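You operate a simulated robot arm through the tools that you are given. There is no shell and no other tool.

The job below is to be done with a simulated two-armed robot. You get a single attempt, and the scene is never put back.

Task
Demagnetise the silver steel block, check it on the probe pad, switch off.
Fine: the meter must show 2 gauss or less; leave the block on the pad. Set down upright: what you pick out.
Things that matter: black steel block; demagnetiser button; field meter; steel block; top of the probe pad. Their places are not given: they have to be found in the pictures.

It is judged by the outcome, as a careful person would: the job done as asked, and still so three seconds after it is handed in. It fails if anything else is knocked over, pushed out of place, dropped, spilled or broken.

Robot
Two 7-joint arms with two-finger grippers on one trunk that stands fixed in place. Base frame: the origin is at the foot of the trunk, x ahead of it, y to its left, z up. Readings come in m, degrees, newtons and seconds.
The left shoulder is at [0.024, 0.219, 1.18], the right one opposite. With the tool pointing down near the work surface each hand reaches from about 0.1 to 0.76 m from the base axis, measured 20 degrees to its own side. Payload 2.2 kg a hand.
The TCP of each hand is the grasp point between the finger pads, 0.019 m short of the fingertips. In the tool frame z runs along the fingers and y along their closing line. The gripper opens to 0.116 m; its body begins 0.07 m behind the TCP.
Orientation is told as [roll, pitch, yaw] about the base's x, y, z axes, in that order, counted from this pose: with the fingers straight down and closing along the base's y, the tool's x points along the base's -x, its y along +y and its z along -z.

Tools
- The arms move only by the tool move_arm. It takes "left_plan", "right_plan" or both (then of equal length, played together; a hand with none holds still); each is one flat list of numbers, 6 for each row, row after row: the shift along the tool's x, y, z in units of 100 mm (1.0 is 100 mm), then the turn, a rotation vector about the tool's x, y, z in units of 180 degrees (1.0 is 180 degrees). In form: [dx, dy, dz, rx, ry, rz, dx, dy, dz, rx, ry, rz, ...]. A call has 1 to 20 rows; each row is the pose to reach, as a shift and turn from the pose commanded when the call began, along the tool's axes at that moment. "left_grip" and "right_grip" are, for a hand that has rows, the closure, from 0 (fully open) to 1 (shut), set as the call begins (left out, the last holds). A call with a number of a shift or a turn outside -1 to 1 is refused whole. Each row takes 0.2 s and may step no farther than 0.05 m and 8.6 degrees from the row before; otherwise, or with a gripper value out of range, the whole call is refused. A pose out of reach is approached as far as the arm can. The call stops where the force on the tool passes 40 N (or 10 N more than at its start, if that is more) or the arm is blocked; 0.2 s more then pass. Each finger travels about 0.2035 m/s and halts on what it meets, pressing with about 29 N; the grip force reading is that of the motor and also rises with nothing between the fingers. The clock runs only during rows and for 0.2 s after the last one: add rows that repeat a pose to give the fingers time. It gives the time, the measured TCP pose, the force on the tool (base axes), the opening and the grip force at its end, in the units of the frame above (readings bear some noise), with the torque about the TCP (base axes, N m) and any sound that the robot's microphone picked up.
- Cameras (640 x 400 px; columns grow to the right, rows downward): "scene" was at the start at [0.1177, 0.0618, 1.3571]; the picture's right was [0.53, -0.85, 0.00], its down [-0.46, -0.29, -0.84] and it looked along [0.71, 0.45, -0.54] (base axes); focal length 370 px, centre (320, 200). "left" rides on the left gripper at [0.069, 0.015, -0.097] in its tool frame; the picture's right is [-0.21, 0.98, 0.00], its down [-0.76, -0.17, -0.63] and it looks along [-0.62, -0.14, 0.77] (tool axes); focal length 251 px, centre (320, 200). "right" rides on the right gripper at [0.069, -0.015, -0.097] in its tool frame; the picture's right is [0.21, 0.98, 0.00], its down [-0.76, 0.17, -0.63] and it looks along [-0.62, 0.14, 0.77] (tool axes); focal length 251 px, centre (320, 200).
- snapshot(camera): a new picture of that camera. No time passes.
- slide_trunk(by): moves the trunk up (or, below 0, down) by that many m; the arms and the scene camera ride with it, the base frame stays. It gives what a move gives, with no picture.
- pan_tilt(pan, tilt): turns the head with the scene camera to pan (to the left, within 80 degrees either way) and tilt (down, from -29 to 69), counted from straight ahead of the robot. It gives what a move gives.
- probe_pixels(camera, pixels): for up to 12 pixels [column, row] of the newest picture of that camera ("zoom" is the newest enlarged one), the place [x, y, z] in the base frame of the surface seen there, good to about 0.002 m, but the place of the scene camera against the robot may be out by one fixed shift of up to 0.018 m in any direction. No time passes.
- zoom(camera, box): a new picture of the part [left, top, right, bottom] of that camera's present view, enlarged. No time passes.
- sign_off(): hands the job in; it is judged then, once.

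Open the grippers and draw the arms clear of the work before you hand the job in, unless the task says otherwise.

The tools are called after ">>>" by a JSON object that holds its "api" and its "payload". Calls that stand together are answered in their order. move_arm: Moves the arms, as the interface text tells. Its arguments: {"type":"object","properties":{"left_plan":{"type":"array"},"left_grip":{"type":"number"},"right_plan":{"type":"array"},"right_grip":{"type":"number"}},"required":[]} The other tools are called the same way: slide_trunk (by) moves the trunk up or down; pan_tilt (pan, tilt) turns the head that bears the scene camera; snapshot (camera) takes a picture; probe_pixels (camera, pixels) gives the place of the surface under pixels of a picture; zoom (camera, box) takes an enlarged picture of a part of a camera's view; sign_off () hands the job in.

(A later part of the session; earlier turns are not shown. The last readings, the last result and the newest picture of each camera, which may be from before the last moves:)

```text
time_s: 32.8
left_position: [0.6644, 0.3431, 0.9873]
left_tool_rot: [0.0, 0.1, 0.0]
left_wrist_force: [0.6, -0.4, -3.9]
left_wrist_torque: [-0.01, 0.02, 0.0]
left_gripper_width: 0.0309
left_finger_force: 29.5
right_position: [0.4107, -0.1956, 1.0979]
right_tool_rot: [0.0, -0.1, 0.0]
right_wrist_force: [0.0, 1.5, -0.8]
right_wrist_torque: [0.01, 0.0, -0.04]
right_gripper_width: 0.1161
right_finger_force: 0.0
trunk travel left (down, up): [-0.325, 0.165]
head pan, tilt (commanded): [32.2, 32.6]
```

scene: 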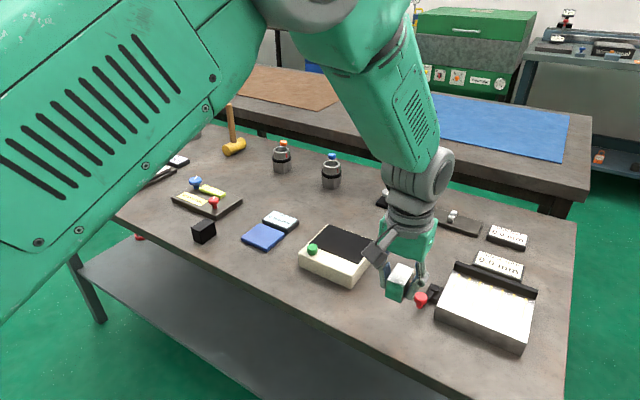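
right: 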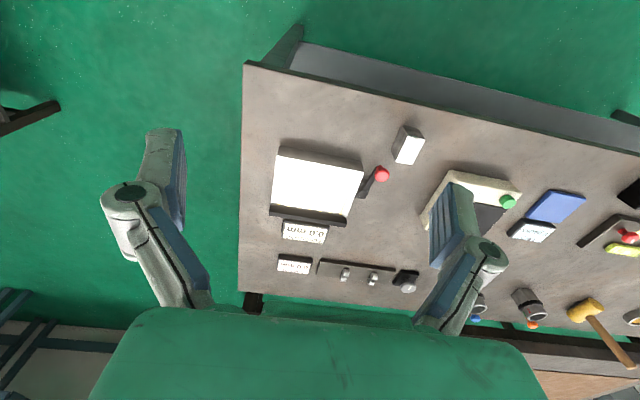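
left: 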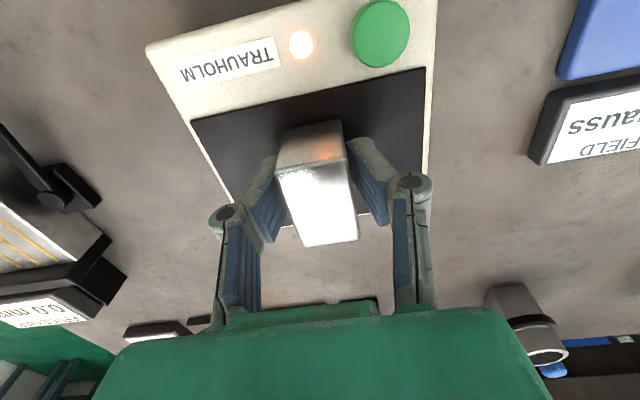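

The block is now about 118 mm above the plate after a slow withdrawal. I continue upward another 80 mm at 20 mm/s and check the lamp.

>>> {"api": "move_arm", "payload": {"left_plan": [0, 0, -0.04, 0, 0, 0, 0, 0, -0.08, 0, 0, 0, 0, 0, -0.12, 0, 0, 0, 0, 0, -0.16, 0, 0, 0, 0, 0, -0.2, 0, 0, 0, 0, 0, -0.24, 0, 0, 0, 0, 0, -0.28, 0, 0, 0, 0, 0, -0.32, 0, 0, 0, 0, 0, -0.36, 0, 0, 0, 0, 0, -0.4, 0, 0, 0, 0, 0, -0.44, 0, 0, 0, 0, 0, -0.48, 0, 0, 0, 0, 0, -0.52, 0, 0, 0, 0, 0, -0.56, 0, 0, 0, 0, 0, -0.6, 0, 0, 0, 0, 0, -0.64, 0, 0, 0, 0, 0, -0.68, 0, 0, 0, 0, 0, -0.72, 0, 0, 0, 0, 0, -0.76, 0, 0, 0, 0, 0, -0.8, 0, 0, 0]}}

>>> {"api": "snapshot", "payload": {"camera": "scene"}}

>>> {"api": "snapshot", "payload": {"camera": "left"}}

```text
time_s: 37.0
left_position: [0.6638, 0.3428, 1.0686]
left_tool_rot: [-0.1, -0.1, 0.1]
left_wrist_force: [-0.1, 0.7, -4.6]
left_wrist_torque: [0.0, 0.03, 0.0]
left_gripper_width: 0.0305
left_finger_force: 29.1
right_position: [0.4106, -0.1949, 1.0981]
right_tool_rot: [0.0, -0.1, -0.1]
right_wrist_force: [-0.6, 0.2, 0.3]
right_wrist_torque: [0.0, 0.0, 0.02]
right_gripper_width: 0.1162
right_finger_force: 0.0
trunk travel left (down, up): [-0.325, 0.165]
head pan, tilt (commanded): [32.2, 32.6]
```

```text
taken
```

scene: 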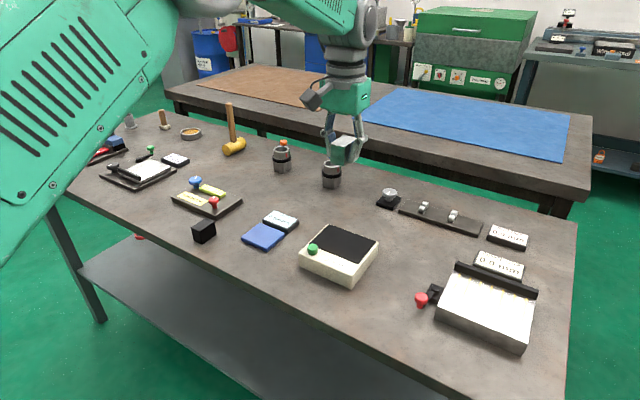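

```text
taken
```

left: 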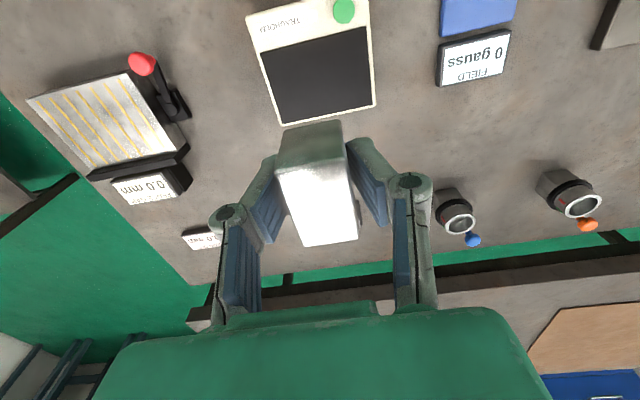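

I check the lamp on the demagnetiser from the scene camera and take a precise look at the pad.

>>> {"api": "zoom", "payload": {"camera": "scene", "box": [280, 225, 400, 295]}}

>>> {"api": "zoom", "payload": {"camera": "scene", "box": [180, 195, 320, 275]}}

```text
5.33 times, centred on (340, 260) of scene
```

zoom: 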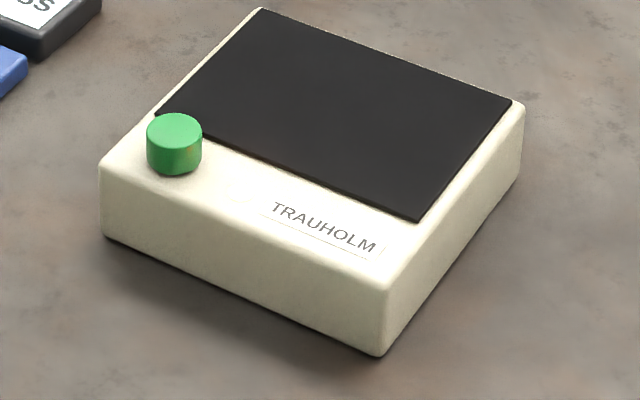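

```text
4.57 times, centred on (250, 235) of scene
```

zoom: 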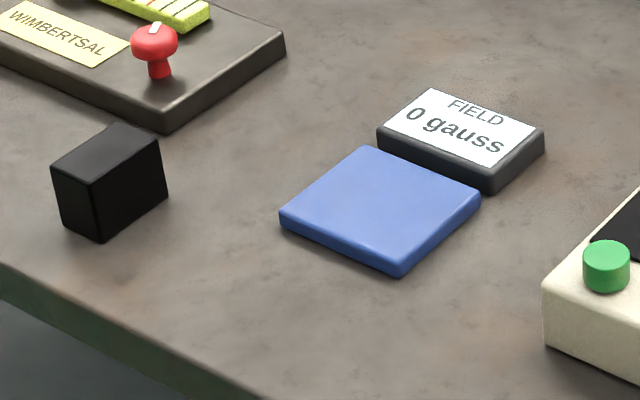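

The lamp isn't discernible in this brighter picture, so I repeat the tighter zoom that showed it before.

>>> {"api": "zoom", "payload": {"camera": "scene", "box": [300, 235, 360, 275]}}

>>> {"api": "zoom", "payload": {"camera": "left", "box": [230, 0, 390, 100]}}

```text
10.00 times, centred on (330, 255) of scene
```

zoom: 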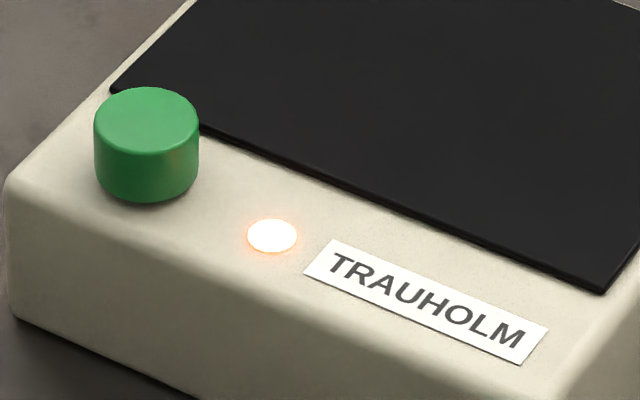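

```text
4.00 times, centred on (310, 50) of left
```

zoom: 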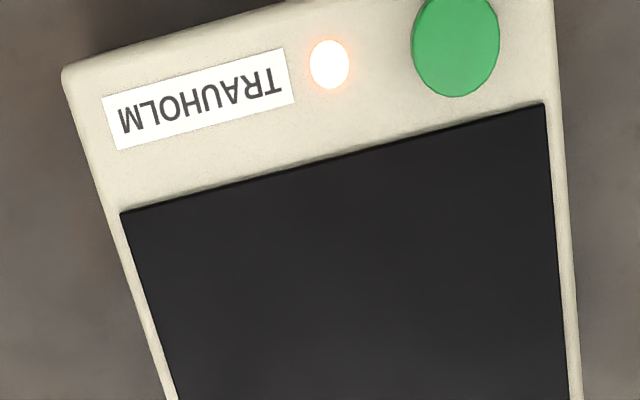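

The lamp is still lit and the block is far from the plate. I now carry it at height over to the pad centre near (0.628, 0.529).

>>> {"api": "move_arm", "payload": {"left_plan": [0.04, 0.2, 0, 0, 0, 0, 0.08, 0.4, 0, 0, 0, 0, 0.12, 0.6, 0, 0, 0, 0, 0.16, 0.77, 0, 0, 0, 0, 0.19, 0.93, 0, 0, 0, 0]}}

>>> {"api": "move_arm", "payload": {"left_plan": [0.04, 0.2, 0.1, 0, 0, 0, 0.08, 0.4, 0.3, 0, 0, 0, 0.12, 0.6, 0.5, 0, 0, 0, 0.16, 0.77, 0.7, 0, 0, 0, 0.19, 0.93, 0.9, 0, 0, 0]}}

>>> {"api": "snapshot", "payload": {"camera": "left"}}

>>> {"api": "snapshot", "payload": {"camera": "scene"}}

```text
time_s: 38.2
left_position: [0.6443, 0.4373, 1.0672]
left_tool_rot: [0.0, -0.1, 0.0]
left_wrist_force: [0.3, 0.1, -4.2]
left_wrist_torque: [-0.01, 0.0, -0.03]
left_gripper_width: 0.0307
left_finger_force: 28.9
right_position: [0.4117, -0.1949, 1.0991]
right_tool_rot: [0.0, -0.1, -0.1]
right_wrist_force: [0.1, 0.4, -0.3]
right_wrist_torque: [-0.01, -0.02, -0.03]
right_gripper_width: 0.116
right_finger_force: 0.0
trunk travel left (down, up): [-0.325, 0.165]
head pan, tilt (commanded): [32.2, 32.6]
```

```text
time_s: 39.4
left_position: [0.6273, 0.5289, 0.9764]
left_tool_rot: [0.0, -0.1, 0.0]
left_wrist_force: [0.0, -0.5, -5.0]
left_wrist_torque: [0.02, 0.0, -0.01]
left_gripper_width: 0.031
left_finger_force: 29.1
right_position: [0.4124, -0.1941, 1.0979]
right_tool_rot: [0.1, 0.0, 0.0]
right_wrist_force: [-0.5, 0.1, -0.6]
right_wrist_torque: [-0.05, -0.01, 0.02]
right_gripper_width: 0.116
right_finger_force: 0.1
trunk travel left (down, up): [-0.325, 0.165]
head pan, tilt (commanded): [32.2, 32.6]
```

```text
taken
```

left: 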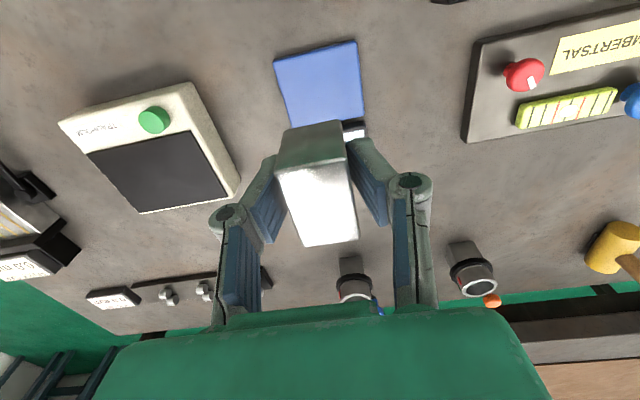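

```text
taken
```

scene: 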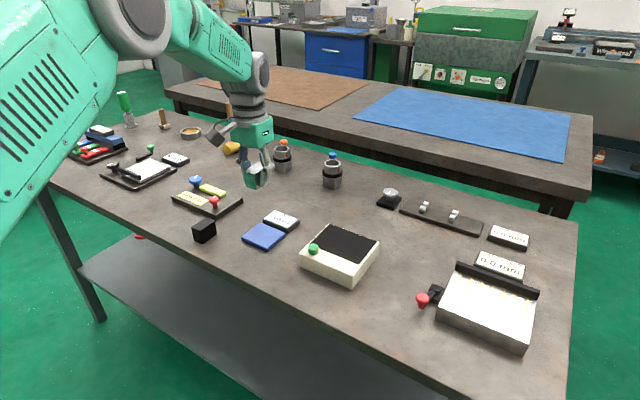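

The pad is seen at (320,85) in the wrist view. I probe its corners again before lowering.

>>> {"api": "probe_pixels", "payload": {"camera": "left", "pixels": [[278, 64], [352, 45], [362, 110], [290, 118], [320, 85], [352, 132]]}}

```text
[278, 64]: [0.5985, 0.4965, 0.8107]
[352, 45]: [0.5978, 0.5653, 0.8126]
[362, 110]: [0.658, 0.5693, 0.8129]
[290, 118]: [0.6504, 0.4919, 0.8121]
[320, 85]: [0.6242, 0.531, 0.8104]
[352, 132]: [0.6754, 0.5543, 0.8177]
```

The pad's centre is confirmed near (0.628, 0.530) with its top at about z 0.8115. I lower the block 110 mm in two stages, slowing near the pad.

>>> {"api": "move_arm", "payload": {"left_plan": [0.01, 0.01, 0.2, 0, 0, 0, 0.01, 0.01, 0.4, 0, 0, 0, 0.01, 0.01, 0.6, 0, 0, 0, 0.01, 0.01, 0.8, 0, 0, 0, 0.01, 0.01, 1.0, 0, 0, 0]}}

>>> {"api": "move_arm", "payload": {"left_plan": [0, 0, 0.08, 0, 0, 0, 0, 0, 0.15, 0, 0, 0, 0, 0, 0.22, 0, 0, 0, 0, 0, 0.28, 0, 0, 0, 0, 0, 0.32, 0, 0, 0]}}

>>> {"api": "zoom", "payload": {"camera": "scene", "box": [200, 170, 340, 270]}}

>>> {"api": "snapshot", "payload": {"camera": "left"}}

```text
time_s: 40.6
left_position: [0.6257, 0.5301, 0.8781]
left_tool_rot: [0.0, -0.1, 0.0]
left_wrist_force: [-0.9, -0.1, -3.9]
left_wrist_torque: [0.01, -0.02, 0.01]
left_gripper_width: 0.0311
left_finger_force: 28.3
right_position: [0.4118, -0.1945, 1.0979]
right_tool_rot: [0.1, 0.0, 0.0]
right_wrist_force: [-0.8, -0.2, -0.2]
right_wrist_torque: [0.0, 0.03, 0.01]
right_gripper_width: 0.116
right_finger_force: 0.0
trunk travel left (down, up): [-0.325, 0.165]
head pan, tilt (commanded): [32.2, 32.6]
```

```text
time_s: 41.8
left_position: [0.6249, 0.5304, 0.8448]
left_tool_rot: [0.1, -0.1, 0.0]
left_wrist_force: [-0.1, -0.1, -4.0]
left_wrist_torque: [-0.04, 0.03, -0.02]
left_gripper_width: 0.0308
left_finger_force: 29.4
right_position: [0.4114, -0.1957, 1.0992]
right_tool_rot: [0.0, -0.1, 0.0]
right_wrist_force: [-0.6, 0.3, -0.5]
right_wrist_torque: [0.03, 0.03, -0.02]
right_gripper_width: 0.1161
right_finger_force: 0.0
trunk travel left (down, up): [-0.325, 0.165]
head pan, tilt (commanded): [32.2, 32.6]
```

```text
4.00 times, centred on (270, 220) of scene
```

zoom: 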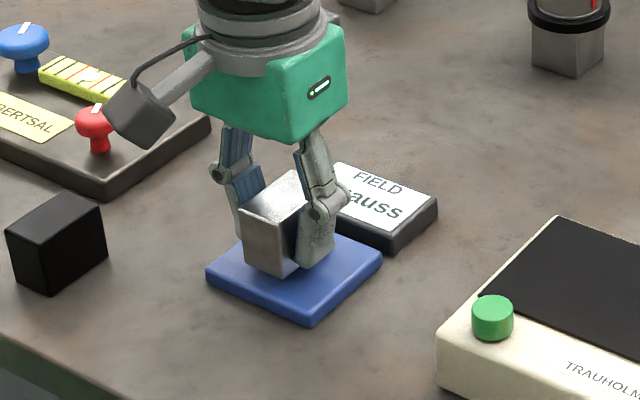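

```text
taken
```

left: 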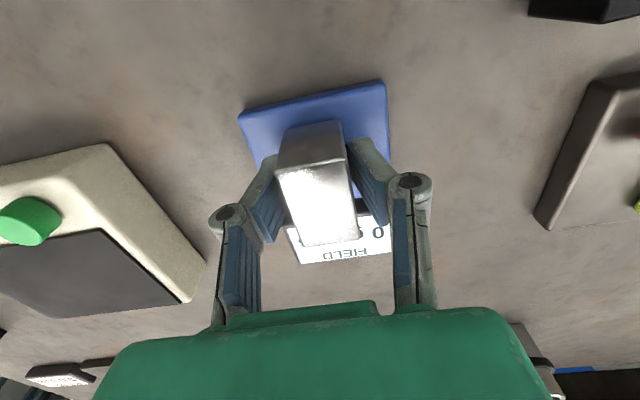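

The block hangs a few millimetres over the pad. I lower it in 1 mm steps, watching the wrist force.

>>> {"api": "move_arm", "payload": {"left_plan": [0, 0, 0.01, 0, 0, 0, 0, 0, 0.02, 0, 0, 0, 0, 0, 0.03, 0, 0, 0, 0, 0, 0.04, 0, 0, 0, 0, 0, 0.05, 0, 0, 0]}}

```text
time_s: 43.0
left_position: [0.6249, 0.5301, 0.8404]
left_tool_rot: [0.0, -0.1, 0.0]
left_wrist_force: [1.1, -0.8, -4.3]
left_wrist_torque: [-0.02, 0.02, 0.04]
left_gripper_width: 0.0308
left_finger_force: 28.4
right_position: [0.4106, -0.1951, 1.0982]
right_tool_rot: [0.1, 0.0, 0.1]
right_wrist_force: [-1.3, -0.2, 0.5]
right_wrist_torque: [0.0, -0.03, -0.02]
right_gripper_width: 0.1161
right_finger_force: 0.1
trunk travel left (down, up): [-0.325, 0.165]
head pan, tilt (commanded): [32.2, 32.6]
```

No contact yet at z 0.840. I continue in 0.5 mm steps.

>>> {"api": "move_arm", "payload": {"left_plan": [0, 0, 0.005, 0, 0, 0, 0, 0, 0.01, 0, 0, 0, 0, 0, 0.015, 0, 0, 0]}}

>>> {"api": "move_arm", "payload": {"left_plan": [0, 0, 0.005, 0, 0, 0, 0, 0, 0.01, 0, 0, 0]}}

>>> {"api": "zoom", "payload": {"camera": "scene", "box": [230, 205, 300, 255]}}

```text
time_s: 43.8
left_position: [0.6249, 0.5302, 0.8388]
left_tool_rot: [0.1, 0.0, 0.0]
left_wrist_force: [1.0, 0.0, -3.7]
left_wrist_torque: [0.0, 0.01, 0.0]
left_gripper_width: 0.0307
left_finger_force: 28.9
right_position: [0.4104, -0.1963, 1.098]
right_tool_rot: [0.0, -0.1, 0.0]
right_wrist_force: [0.4, 0.2, 0.5]
right_wrist_torque: [-0.03, 0.0, 0.03]
right_gripper_width: 0.1157
right_finger_force: 0.0
trunk travel left (down, up): [-0.325, 0.165]
head pan, tilt (commanded): [32.2, 32.6]
```

```text
time_s: 44.4
left_position: [0.6244, 0.5301, 0.838]
left_tool_rot: [0.0, -0.2, 0.1]
left_wrist_force: [0.3, 0.5, -4.6]
left_wrist_torque: [-0.01, 0.0, 0.01]
left_gripper_width: 0.0307
left_finger_force: 28.5
right_position: [0.4107, -0.1969, 1.099]
right_tool_rot: [0.1, -0.1, -0.1]
right_wrist_force: [-0.5, -0.5, 0.0]
right_wrist_torque: [0.0, 0.03, -0.01]
right_gripper_width: 0.1158
right_finger_force: 0.1
trunk travel left (down, up): [-0.325, 0.165]
head pan, tilt (commanded): [32.2, 32.6]
```

```text
8.00 times, centred on (265, 230) of scene
```

zoom: 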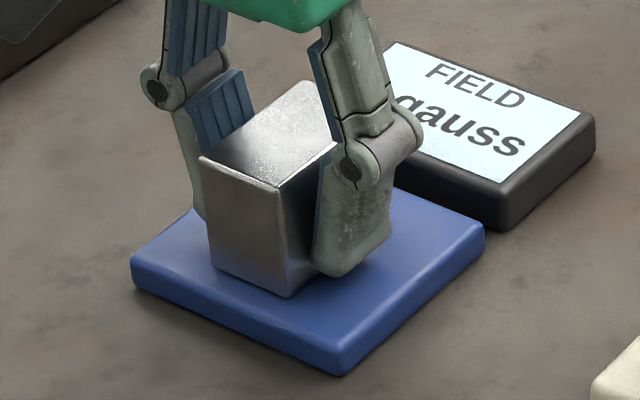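

The block is very near the pad but still carries its full weight on the hand. I go on in 0.5 mm steps until the force changes.

>>> {"api": "move_arm", "payload": {"left_plan": [0, 0, 0.005, 0, 0, 0, 0, 0, 0.01, 0, 0, 0]}}

>>> {"api": "move_arm", "payload": {"left_plan": [0, 0, 0.005, 0, 0, 0]}}

```text
time_s: 45.0
left_position: [0.624, 0.5291, 0.8384]
left_tool_rot: [0.1, 0.0, 0.0]
left_wrist_force: [-1.6, 1.5, 0.8]
left_wrist_torque: [0.03, -0.06, 0.03]
left_gripper_width: 0.0308
left_finger_force: 29.2
right_position: [0.4106, -0.1967, 1.0993]
right_tool_rot: [0.0, -0.2, 0.0]
right_wrist_force: [-0.1, 0.6, -0.2]
right_wrist_torque: [-0.03, 0.02, 0.03]
right_gripper_width: 0.1159
right_finger_force: 0.1
trunk travel left (down, up): [-0.325, 0.165]
head pan, tilt (commanded): [32.2, 32.6]
```

```text
time_s: 45.4
left_position: [0.6245, 0.5319, 0.8375]
left_tool_rot: [0.2, -0.2, 0.0]
left_wrist_force: [-1.6, 1.6, 3.6]
left_wrist_torque: [0.02, 0.09, 0.04]
left_gripper_width: 0.0306
left_finger_force: 28.8
right_position: [0.4109, -0.1953, 1.0988]
right_tool_rot: [0.0, -0.1, 0.0]
right_wrist_force: [-0.3, -0.3, 0.5]
right_wrist_torque: [0.01, 0.0, 0.0]
right_gripper_width: 0.116
right_finger_force: 0.1
trunk travel left (down, up): [-0.325, 0.165]
head pan, tilt (commanded): [32.2, 32.6]
```

The block now rests on the pad (the force has gone from −4.3 to +3.6 N). I open the gripper part way in place.

>>> {"api": "move_arm", "payload": {"left_plan": [0, 0, 0, 0, 0, 0, 0, 0, 0, 0, 0, 0], "left_grip": 0.4}}

>>> {"api": "zoom", "payload": {"camera": "scene", "box": [200, 180, 340, 270]}}

>>> {"api": "snapshot", "payload": {"camera": "left"}}

```text
time_s: 46.0
left_position: [0.624, 0.5301, 0.8379]
left_tool_rot: [0.0, 0.0, -0.1]
left_wrist_force: [-0.1, 0.5, 0.4]
left_wrist_torque: [0.01, 0.01, 0.0]
left_gripper_width: 0.0697
left_finger_force: 0.1
right_position: [0.41, -0.1956, 1.097]
right_tool_rot: [0.0, -0.1, 0.1]
right_wrist_force: [-0.8, 0.0, 0.7]
right_wrist_torque: [0.01, 0.01, -0.02]
right_gripper_width: 0.1159
right_finger_force: 0.0
trunk travel left (down, up): [-0.325, 0.165]
head pan, tilt (commanded): [32.2, 32.6]
```

```text
4.44 times, centred on (270, 225) of scene
```

zoom: 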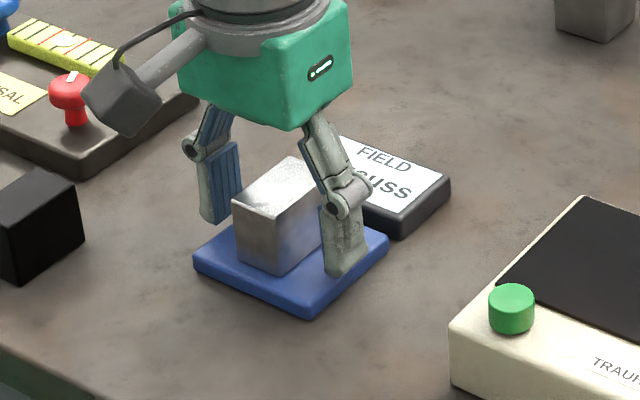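

```text
taken
```

left: 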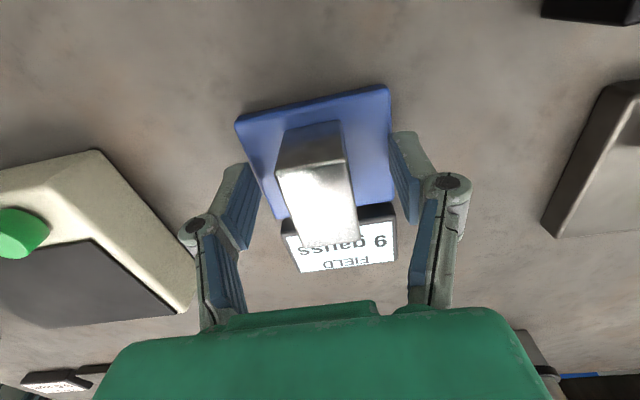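

The block stands upright on the pad and the meter now shows something like "9 gauss" in the wrist view. I zoom on the display to read it precisely.

>>> {"api": "zoom", "payload": {"camera": "left", "box": [270, 200, 410, 280]}}

>>> {"api": "zoom", "payload": {"camera": "scene", "box": [260, 200, 310, 240]}}

```text
4.57 times, centred on (340, 240) of left
```

zoom: 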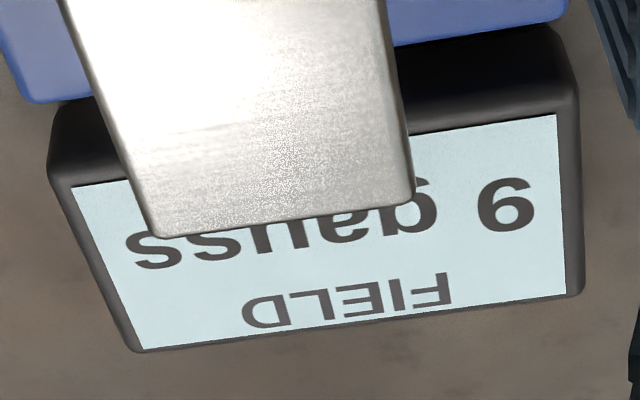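

```text
10.00 times, centred on (285, 220) of scene
```

zoom: 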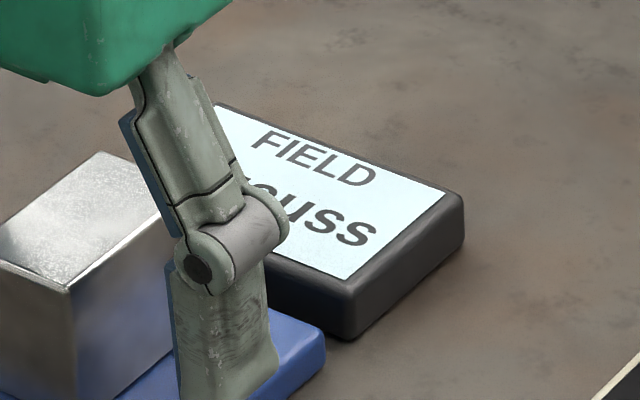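

Upside down, the display appears to read 6 (or 9) gauss, above the limit. I lift the hand clear to read it properly from the scene camera once it has settled.

>>> {"api": "move_arm", "payload": {"left_plan": [0, 0, -0.1, 0, 0, 0, 0, 0, -0.3, 0, 0, 0, 0, 0, -0.5, 0, 0, 0, 0, 0, -0.7, 0, 0, 0, 0, 0, -0.95, 0, 0, 0]}}

>>> {"api": "zoom", "payload": {"camera": "scene", "box": [225, 195, 325, 260]}}

>>> {"api": "snapshot", "payload": {"camera": "left"}}

```text
time_s: 47.2
left_position: [0.6243, 0.5303, 0.9343]
left_tool_rot: [0.0, -0.1, 0.0]
left_wrist_force: [0.8, -0.2, -1.0]
left_wrist_torque: [0.02, 0.0, 0.01]
left_gripper_width: 0.0697
left_finger_force: 0.0
right_position: [0.4096, -0.1957, 1.0995]
right_tool_rot: [0.0, -0.1, 0.0]
right_wrist_force: [0.1, -0.5, 0.4]
right_wrist_torque: [0.0, 0.01, -0.01]
right_gripper_width: 0.116
right_finger_force: 0.2
trunk travel left (down, up): [-0.325, 0.165]
head pan, tilt (commanded): [32.2, 32.6]
```

```text
6.15 times, centred on (275, 228) of scene
```

zoom: 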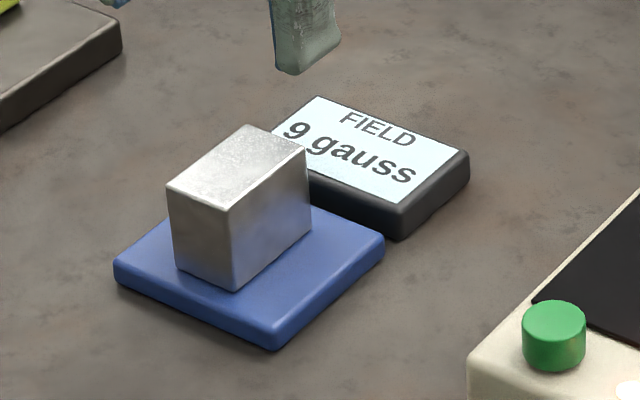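

```text
taken
```

left: 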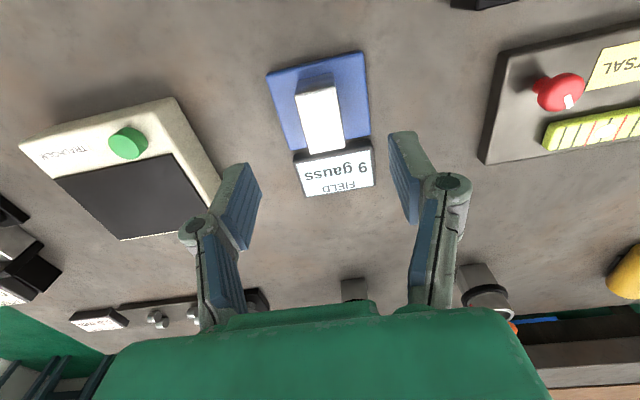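

The scene view reads 9 gauss, above the limit of 2, so the block needs another pass, closer to the plate and withdrawn more slowly. I descend again to re-grip it, 96 mm straight down.

>>> {"api": "move_arm", "payload": {"left_plan": [0, 0, 0.2, 0, 0, 0, 0, 0, 0.4, 0, 0, 0, 0, 0, 0.6, 0, 0, 0, 0, 0, 0.8, 0, 0, 0, 0, 0, 0.95, 0, 0, 0]}}

>>> {"api": "move_arm", "payload": {"left_plan": [0, 0, 0, 0, 0, 0, 0, 0, 0, 0, 0, 0, 0, 0, 0, 0, 0, 0], "left_grip": 1}}

>>> {"api": "zoom", "payload": {"camera": "scene", "box": [200, 180, 340, 270]}}

>>> {"api": "zoom", "payload": {"camera": "scene", "box": [300, 235, 360, 275]}}

```text
time_s: 48.4
left_position: [0.6257, 0.5305, 0.8369]
left_tool_rot: [-0.1, -0.1, 0.0]
left_wrist_force: [0.0, 0.9, 0.0]
left_wrist_torque: [-0.02, -0.01, 0.01]
left_gripper_width: 0.0698
left_finger_force: 0.1
right_position: [0.411, -0.1958, 1.0988]
right_tool_rot: [0.0, -0.1, 0.0]
right_wrist_force: [-0.2, 0.2, 0.1]
right_wrist_torque: [-0.03, 0.0, -0.01]
right_gripper_width: 0.116
right_finger_force: 0.1
trunk travel left (down, up): [-0.325, 0.165]
head pan, tilt (commanded): [32.2, 32.6]
```

```text
time_s: 49.2
left_position: [0.6254, 0.5293, 0.8375]
left_tool_rot: [0.0, -0.1, 0.0]
left_wrist_force: [-0.9, 0.1, 0.4]
left_wrist_torque: [-0.03, -0.13, -0.02]
left_gripper_width: 0.0311
left_finger_force: 28.8
right_position: [0.4108, -0.1952, 1.0985]
right_tool_rot: [-0.1, -0.1, 0.0]
right_wrist_force: [-0.9, -0.2, 0.2]
right_wrist_torque: [-0.05, 0.03, 0.0]
right_gripper_width: 0.1157
right_finger_force: 0.1
trunk travel left (down, up): [-0.325, 0.165]
head pan, tilt (commanded): [32.2, 32.6]
```

```text
4.44 times, centred on (270, 225) of scene
```

zoom: 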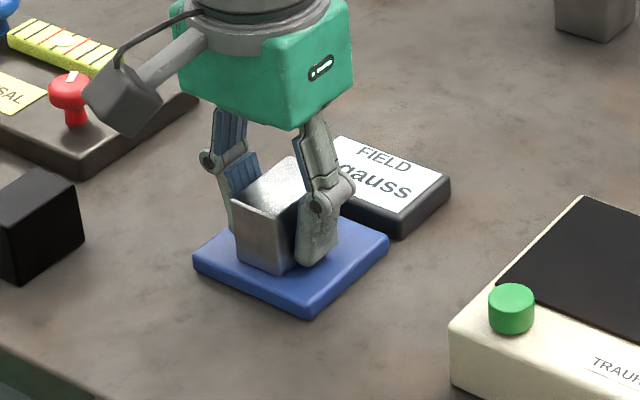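

```text
10.00 times, centred on (330, 255) of scene
```

zoom: 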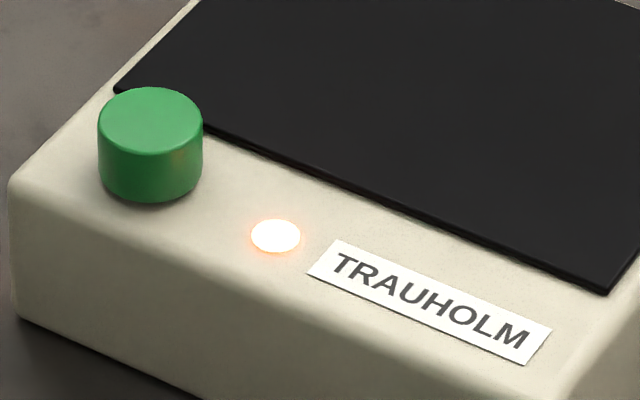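

The block is gripped again and the lamp is still lit. I lift it 95 mm and carry it back over the plate.

>>> {"api": "move_arm", "payload": {"left_plan": [0, 0, -0.05, 0, 0, 0, 0, 0, -0.15, 0, 0, 0, 0, 0, -0.35, 0, 0, 0, 0, 0, -0.55, 0, 0, 0, 0, 0, -0.75, 0, 0, 0, 0, 0, -0.95, 0, 0, 0]}}

>>> {"api": "move_arm", "payload": {"left_plan": [-0.04, -0.18, 0, 0, 0, 0, -0.08, -0.37, 0, 0, 0, 0, -0.11, -0.56, 0, 0, 0, 0, -0.15, -0.75, 0, 0, 0, 0, -0.19, -0.93, 0, 0, 0, 0]}}

>>> {"api": "move_arm", "payload": {"left_plan": [-0.04, -0.18, 0, 0, 0, 0, -0.08, -0.37, 0, 0, 0, 0, -0.11, -0.56, 0, 0, 0, 0, -0.15, -0.75, 0, 0, 0, 0, -0.19, -0.93, 0, 0, 0, 0]}}

>>> {"api": "snapshot", "payload": {"camera": "left"}}

>>> {"api": "zoom", "payload": {"camera": "scene", "box": [240, 170, 440, 300]}}

```text
time_s: 50.6
left_position: [0.6253, 0.5288, 0.9324]
left_tool_rot: [-0.1, -0.1, 0.0]
left_wrist_force: [-0.4, -0.1, -4.8]
left_wrist_torque: [-0.03, 0.02, -0.02]
left_gripper_width: 0.0309
left_finger_force: 29.5
right_position: [0.4105, -0.1951, 1.0978]
right_tool_rot: [-0.1, -0.1, 0.0]
right_wrist_force: [-0.1, -0.8, 1.0]
right_wrist_torque: [0.01, -0.01, -0.03]
right_gripper_width: 0.116
right_finger_force: 0.1
trunk travel left (down, up): [-0.325, 0.165]
head pan, tilt (commanded): [32.2, 32.6]
```

```text
time_s: 51.8
left_position: [0.6435, 0.4378, 0.934]
left_tool_rot: [0.1, -0.1, -0.1]
left_wrist_force: [0.0, -0.7, -4.3]
left_wrist_torque: [-0.02, 0.01, -0.01]
left_gripper_width: 0.0308
left_finger_force: 28.8
right_position: [0.4107, -0.1956, 1.0974]
right_tool_rot: [0.2, -0.1, -0.1]
right_wrist_force: [-0.2, -0.7, -0.6]
right_wrist_torque: [0.02, 0.01, -0.03]
right_gripper_width: 0.1159
right_finger_force: 0.1
trunk travel left (down, up): [-0.325, 0.165]
head pan, tilt (commanded): [32.2, 32.6]
```

```text
time_s: 53.0
left_position: [0.6624, 0.3443, 0.9323]
left_tool_rot: [0.1, 0.1, 0.0]
left_wrist_force: [0.0, 0.6, -4.5]
left_wrist_torque: [-0.04, 0.0, 0.0]
left_gripper_width: 0.0309
left_finger_force: 28.7
right_position: [0.4108, -0.1971, 1.0978]
right_tool_rot: [0.0, -0.1, 0.1]
right_wrist_force: [-0.7, -0.1, -0.9]
right_wrist_torque: [0.0, 0.01, -0.01]
right_gripper_width: 0.1161
right_finger_force: 0.1
trunk travel left (down, up): [-0.325, 0.165]
head pan, tilt (commanded): [32.2, 32.6]
```

```text
taken
```

left: 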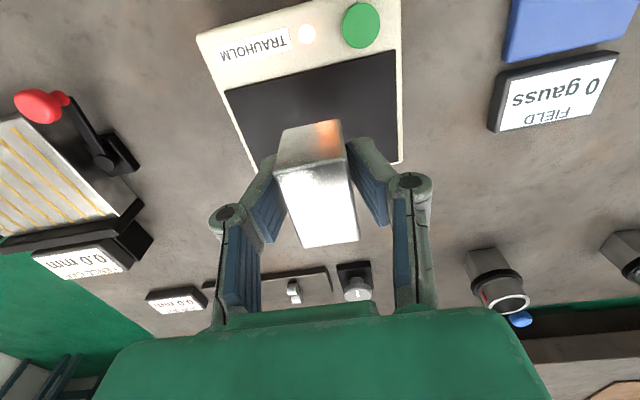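

```text
3.08 times, centred on (340, 235) of scene
```

zoom: 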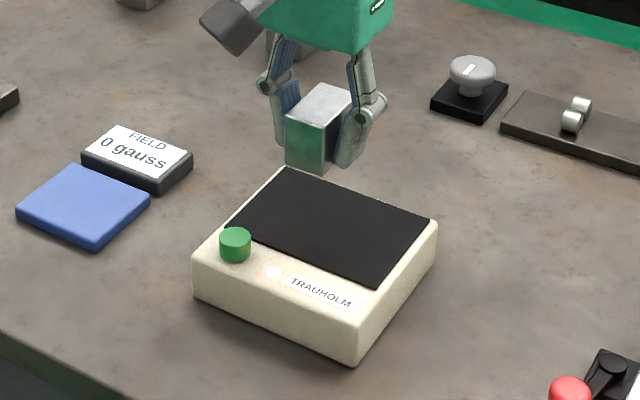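

The meter shows 0 without the block, as expected. I lower the block to just above the plate and then feel for light contact.

>>> {"api": "move_arm", "payload": {"left_plan": [0, 0, 0.1, 0, 0, 0, 0, 0, 0.2, 0, 0, 0, 0, 0, 0.3, 0, 0, 0, 0, 0, 0.4, 0, 0, 0, 0, 0, 0.5, 0, 0, 0, 0, 0, 0.56, 0, 0, 0, 0, 0, 0.6, 0, 0, 0]}}

>>> {"api": "move_arm", "payload": {"left_plan": [0, 0, 0.01, 0, 0, 0, 0, 0, 0.02, 0, 0, 0]}}

>>> {"api": "zoom", "payload": {"camera": "scene", "box": [280, 190, 400, 270]}}

```text
time_s: 54.6
left_position: [0.6625, 0.3434, 0.8728]
left_tool_rot: [-0.1, -0.1, 0.0]
left_wrist_force: [0.2, -0.9, -4.3]
left_wrist_torque: [0.01, 0.0, -0.02]
left_gripper_width: 0.0309
left_finger_force: 29.0
right_position: [0.4107, -0.1953, 1.0975]
right_tool_rot: [0.0, -0.2, 0.1]
right_wrist_force: [1.3, 0.1, -0.3]
right_wrist_torque: [0.0, -0.01, 0.02]
right_gripper_width: 0.116
right_finger_force: 0.1
trunk travel left (down, up): [-0.325, 0.165]
head pan, tilt (commanded): [32.2, 32.6]
```

```text
time_s: 55.2
left_position: [0.6633, 0.3434, 0.8705]
left_tool_rot: [0.1, -0.1, 0.0]
left_wrist_force: [0.1, -0.2, -4.6]
left_wrist_torque: [0.0, 0.02, -0.01]
left_gripper_width: 0.0309
left_finger_force: 29.1
right_position: [0.4115, -0.1954, 1.0977]
right_tool_rot: [0.0, 0.0, 0.1]
right_wrist_force: [-0.7, -0.1, 0.3]
right_wrist_torque: [-0.05, -0.05, 0.05]
right_gripper_width: 0.1159
right_finger_force: 0.1
trunk travel left (down, up): [-0.325, 0.165]
head pan, tilt (commanded): [32.2, 32.6]
```

```text
5.00 times, centred on (340, 230) of scene
```

zoom: 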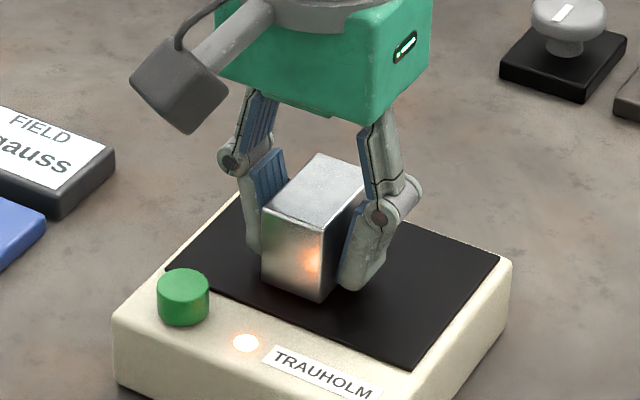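

I continue in 0.5 mm steps to feel for light contact with the plate, then dwell.

>>> {"api": "move_arm", "payload": {"left_plan": [0, 0, 0.005, 0, 0, 0, 0, 0, 0.01, 0, 0, 0]}}

>>> {"api": "move_arm", "payload": {"left_plan": [0, 0, 0.005, 0, 0, 0, 0, 0, 0.005, 0, 0, 0]}}

```text
time_s: 55.8
left_position: [0.6632, 0.3442, 0.8684]
left_tool_rot: [0.1, -0.1, 0.0]
left_wrist_force: [0.1, 0.1, -4.3]
left_wrist_torque: [-0.01, 0.02, 0.01]
left_gripper_width: 0.0308
left_finger_force: 29.1
right_position: [0.4097, -0.1955, 1.0979]
right_tool_rot: [0.1, -0.1, 0.0]
right_wrist_force: [-0.5, 0.4, -0.7]
right_wrist_torque: [0.01, -0.01, -0.02]
right_gripper_width: 0.1159
right_finger_force: 0.2
trunk travel left (down, up): [-0.325, 0.165]
head pan, tilt (commanded): [32.2, 32.6]
```

```text
time_s: 56.4
left_position: [0.663, 0.3435, 0.87]
left_tool_rot: [0.1, -0.1, 0.0]
left_wrist_force: [-0.4, -0.9, -5.6]
left_wrist_torque: [0.01, -0.01, 0.01]
left_gripper_width: 0.0307
left_finger_force: 29.1
right_position: [0.411, -0.1963, 1.0991]
right_tool_rot: [-0.1, -0.1, 0.0]
right_wrist_force: [0.5, 0.0, -0.2]
right_wrist_torque: [0.02, -0.01, 0.02]
right_gripper_width: 0.1163
right_finger_force: 0.1
trunk travel left (down, up): [-0.325, 0.165]
head pan, tilt (commanded): [32.2, 32.6]
```

>>> {"api": "move_arm", "payload": {"left_plan": [0, 0, 0.005, 0, 0, 0, 0, 0, 0.005, 0, 0, 0]}}

```text
time_s: 57.0
left_position: [0.6623, 0.344, 0.8677]
left_tool_rot: [0.0, 0.0, 0.0]
left_wrist_force: [-0.1, -0.3, -5.2]
left_wrist_torque: [-0.01, 0.02, 0.02]
left_gripper_width: 0.0307
left_finger_force: 28.7
right_position: [0.4115, -0.1953, 1.0994]
right_tool_rot: [0.0, -0.1, 0.0]
right_wrist_force: [0.5, 0.3, -0.5]
right_wrist_torque: [-0.01, 0.0, -0.01]
right_gripper_width: 0.116
right_finger_force: 0.1
trunk travel left (down, up): [-0.325, 0.165]
head pan, tilt (commanded): [32.2, 32.6]
```

The weight is still wholly on the hand at about z 0.868, so there is no contact yet. I step another 0.5 mm twice.

>>> {"api": "move_arm", "payload": {"left_plan": [0, 0, 0.005, 0, 0, 0, 0, 0, 0.01, 0, 0, 0]}}

```text
time_s: 57.6
left_position: [0.6625, 0.3431, 0.8675]
left_tool_rot: [0.0, -0.1, 0.0]
left_wrist_force: [-0.3, 1.0, -0.1]
left_wrist_torque: [-0.03, 0.06, 0.01]
left_gripper_width: 0.0308
left_finger_force: 29.2
right_position: [0.4093, -0.1961, 1.0981]
right_tool_rot: [0.0, -0.1, 0.0]
right_wrist_force: [0.0, 0.0, -0.2]
right_wrist_torque: [0.0, -0.01, -0.02]
right_gripper_width: 0.1163
right_finger_force: 0.0
trunk travel left (down, up): [-0.325, 0.165]
head pan, tilt (commanded): [32.2, 32.6]
```

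Light contact is reached (the force fell to about 0). I dwell two seconds and then begin a very slow withdrawal upward, 2.5 mm/s at first.

>>> {"api": "move_arm", "payload": {"left_plan": [0, 0, 0, 0, 0, 0, 0, 0, 0, 0, 0, 0, 0, 0, 0, 0, 0, 0, 0, 0, 0, 0, 0, 0, 0, 0, 0, 0, 0, 0, 0, 0, 0, 0, 0, 0, 0, 0, 0, 0, 0, 0, 0, 0, 0, 0, 0, 0, 0, 0, 0, 0, 0, 0, 0, 0, 0, 0, 0, 0, 0, 0, -0.005, 0, 0, 0, 0, 0, -0.01, 0, 0, 0, 0, 0, -0.015, 0, 0, 0, 0, 0, -0.02, 0, 0, 0, 0, 0, -0.025, 0, 0, 0, 0, 0, -0.03, 0, 0, 0, 0, 0, -0.035, 0, 0, 0, 0, 0, -0.04, 0, 0, 0, 0, 0, -0.045, 0, 0, 0, 0, 0, -0.05, 0, 0, 0]}}

>>> {"api": "move_arm", "payload": {"left_plan": [0, 0, -0.005, 0, 0, 0, 0, 0, -0.01, 0, 0, 0, 0, 0, -0.015, 0, 0, 0, 0, 0, -0.02, 0, 0, 0, 0, 0, -0.025, 0, 0, 0, 0, 0, -0.03, 0, 0, 0, 0, 0, -0.035, 0, 0, 0, 0, 0, -0.04, 0, 0, 0, 0, 0, -0.045, 0, 0, 0, 0, 0, -0.05, 0, 0, 0, 0, 0, -0.055, 0, 0, 0, 0, 0, -0.06, 0, 0, 0, 0, 0, -0.065, 0, 0, 0, 0, 0, -0.07, 0, 0, 0, 0, 0, -0.075, 0, 0, 0, 0, 0, -0.08, 0, 0, 0, 0, 0, -0.085, 0, 0, 0, 0, 0, -0.09, 0, 0, 0, 0, 0, -0.095, 0, 0, 0, 0, 0, -0.1, 0, 0, 0]}}

>>> {"api": "move_arm", "payload": {"left_plan": [0, 0, -0.005, 0, 0, 0, 0, 0, -0.01, 0, 0, 0, 0, 0, -0.015, 0, 0, 0, 0, 0, -0.02, 0, 0, 0, 0, 0, -0.025, 0, 0, 0, 0, 0, -0.03, 0, 0, 0, 0, 0, -0.035, 0, 0, 0, 0, 0, -0.04, 0, 0, 0, 0, 0, -0.045, 0, 0, 0, 0, 0, -0.05, 0, 0, 0, 0, 0, -0.055, 0, 0, 0, 0, 0, -0.06, 0, 0, 0, 0, 0, -0.065, 0, 0, 0, 0, 0, -0.07, 0, 0, 0, 0, 0, -0.075, 0, 0, 0, 0, 0, -0.08, 0, 0, 0, 0, 0, -0.085, 0, 0, 0, 0, 0, -0.09, 0, 0, 0, 0, 0, -0.095, 0, 0, 0, 0, 0, -0.1, 0, 0, 0]}}

>>> {"api": "move_arm", "payload": {"left_plan": [0, 0, -0.005, 0, 0, 0, 0, 0, -0.01, 0, 0, 0, 0, 0, -0.015, 0, 0, 0, 0, 0, -0.02, 0, 0, 0, 0, 0, -0.025, 0, 0, 0, 0, 0, -0.03, 0, 0, 0, 0, 0, -0.035, 0, 0, 0, 0, 0, -0.04, 0, 0, 0, 0, 0, -0.045, 0, 0, 0, 0, 0, -0.05, 0, 0, 0, 0, 0, -0.055, 0, 0, 0, 0, 0, -0.06, 0, 0, 0, 0, 0, -0.065, 0, 0, 0, 0, 0, -0.07, 0, 0, 0, 0, 0, -0.075, 0, 0, 0, 0, 0, -0.08, 0, 0, 0, 0, 0, -0.085, 0, 0, 0, 0, 0, -0.09, 0, 0, 0, 0, 0, -0.095, 0, 0, 0, 0, 0, -0.1, 0, 0, 0]}}

>>> {"api": "move_arm", "payload": {"left_plan": [0, 0, -0.005, 0, 0, 0, 0, 0, -0.01, 0, 0, 0, 0, 0, -0.015, 0, 0, 0, 0, 0, -0.02, 0, 0, 0, 0, 0, -0.025, 0, 0, 0, 0, 0, -0.03, 0, 0, 0, 0, 0, -0.035, 0, 0, 0, 0, 0, -0.04, 0, 0, 0, 0, 0, -0.045, 0, 0, 0, 0, 0, -0.05, 0, 0, 0, 0, 0, -0.055, 0, 0, 0, 0, 0, -0.06, 0, 0, 0, 0, 0, -0.065, 0, 0, 0, 0, 0, -0.07, 0, 0, 0, 0, 0, -0.075, 0, 0, 0, 0, 0, -0.08, 0, 0, 0, 0, 0, -0.085, 0, 0, 0, 0, 0, -0.09, 0, 0, 0, 0, 0, -0.095, 0, 0, 0, 0, 0, -0.1, 0, 0, 0]}}

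>>> {"api": "move_arm", "payload": {"left_plan": [0, 0, -0.0075, 0, 0, 0, 0, 0, -0.015, 0, 0, 0, 0, 0, -0.0225, 0, 0, 0, 0, 0, -0.03, 0, 0, 0, 0, 0, -0.0375, 0, 0, 0, 0, 0, -0.045, 0, 0, 0, 0, 0, -0.0525, 0, 0, 0, 0, 0, -0.06, 0, 0, 0, 0, 0, -0.0675, 0, 0, 0, 0, 0, -0.075, 0, 0, 0, 0, 0, -0.0825, 0, 0, 0, 0, 0, -0.09, 0, 0, 0, 0, 0, -0.0975, 0, 0, 0, 0, 0, -0.105, 0, 0, 0, 0, 0, -0.1125, 0, 0, 0, 0, 0, -0.12, 0, 0, 0, 0, 0, -0.1275, 0, 0, 0, 0, 0, -0.135, 0, 0, 0, 0, 0, -0.1425, 0, 0, 0, 0, 0, -0.15, 0, 0, 0]}}

```text
time_s: 61.8
left_position: [0.6635, 0.3434, 0.8718]
left_tool_rot: [0.1, -0.1, 0.0]
left_wrist_force: [0.3, 1.0, -3.3]
left_wrist_torque: [-0.02, 0.01, -0.01]
left_gripper_width: 0.031
left_finger_force: 29.2
right_position: [0.4117, -0.1949, 1.0981]
right_tool_rot: [0.0, 0.0, 0.0]
right_wrist_force: [0.8, 0.0, -0.5]
right_wrist_torque: [0.0, 0.01, 0.01]
right_gripper_width: 0.1162
right_finger_force: 0.1
trunk travel left (down, up): [-0.325, 0.165]
head pan, tilt (commanded): [32.2, 32.6]
```

```text
time_s: 66.0
left_position: [0.6635, 0.3435, 0.8811]
left_tool_rot: [-0.1, 0.0, -0.1]
left_wrist_force: [-0.7, 0.7, -4.7]
left_wrist_torque: [0.02, -0.02, 0.0]
left_gripper_width: 0.0308
left_finger_force: 29.1
right_position: [0.4107, -0.1951, 1.099]
right_tool_rot: [0.0, -0.1, 0.0]
right_wrist_force: [0.4, 1.1, -0.2]
right_wrist_torque: [-0.02, 0.0, 0.0]
right_gripper_width: 0.1159
right_finger_force: 0.0
trunk travel left (down, up): [-0.325, 0.165]
head pan, tilt (commanded): [32.2, 32.6]
```

```text
time_s: 70.2
left_position: [0.6629, 0.3428, 0.8917]
left_tool_rot: [0.0, -0.1, 0.0]
left_wrist_force: [0.0, 0.2, -3.5]
left_wrist_torque: [-0.01, 0.04, -0.02]
left_gripper_width: 0.0311
left_finger_force: 28.3
right_position: [0.4109, -0.1946, 1.0979]
right_tool_rot: [0.0, -0.1, -0.1]
right_wrist_force: [-0.4, -0.5, 0.5]
right_wrist_torque: [0.02, 0.0, -0.01]
right_gripper_width: 0.1156
right_finger_force: 0.2
trunk travel left (down, up): [-0.325, 0.165]
head pan, tilt (commanded): [32.2, 32.6]
```

```text
time_s: 74.4
left_position: [0.6627, 0.3434, 0.901]
left_tool_rot: [0.0, 0.0, 0.0]
left_wrist_force: [-0.5, 0.2, -4.3]
left_wrist_torque: [0.01, 0.01, 0.02]
left_gripper_width: 0.0306
left_finger_force: 28.7
right_position: [0.4109, -0.1955, 1.0972]
right_tool_rot: [-0.1, -0.1, 0.1]
right_wrist_force: [0.0, -0.2, 0.5]
right_wrist_torque: [0.02, 0.03, 0.02]
right_gripper_width: 0.1159
right_finger_force: 0.1
trunk travel left (down, up): [-0.325, 0.165]
head pan, tilt (commanded): [32.2, 32.6]
```

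```text
time_s: 78.6
left_position: [0.6629, 0.3443, 0.9115]
left_tool_rot: [0.1, 0.0, 0.0]
left_wrist_force: [-0.3, -0.2, -4.8]
left_wrist_torque: [-0.01, -0.01, -0.02]
left_gripper_width: 0.0309
left_finger_force: 28.6
right_position: [0.4113, -0.1949, 1.098]
right_tool_rot: [0.0, -0.1, 0.0]
right_wrist_force: [0.4, -0.2, -0.7]
right_wrist_torque: [-0.02, 0.0, -0.01]
right_gripper_width: 0.1158
right_finger_force: 0.1
trunk travel left (down, up): [-0.325, 0.165]
head pan, tilt (commanded): [32.2, 32.6]
```

```text
time_s: 82.8
left_position: [0.6627, 0.3439, 0.9273]
left_tool_rot: [-0.1, 0.0, -0.1]
left_wrist_force: [-0.8, 0.0, -3.8]
left_wrist_torque: [0.03, 0.01, 0.01]
left_gripper_width: 0.0308
left_finger_force: 28.9
right_position: [0.4123, -0.195, 1.0975]
right_tool_rot: [0.1, -0.1, 0.0]
right_wrist_force: [-0.2, 0.6, -0.2]
right_wrist_torque: [-0.01, -0.02, 0.0]
right_gripper_width: 0.1159
right_finger_force: 0.1
trunk travel left (down, up): [-0.325, 0.165]
head pan, tilt (commanded): [32.2, 32.6]
```

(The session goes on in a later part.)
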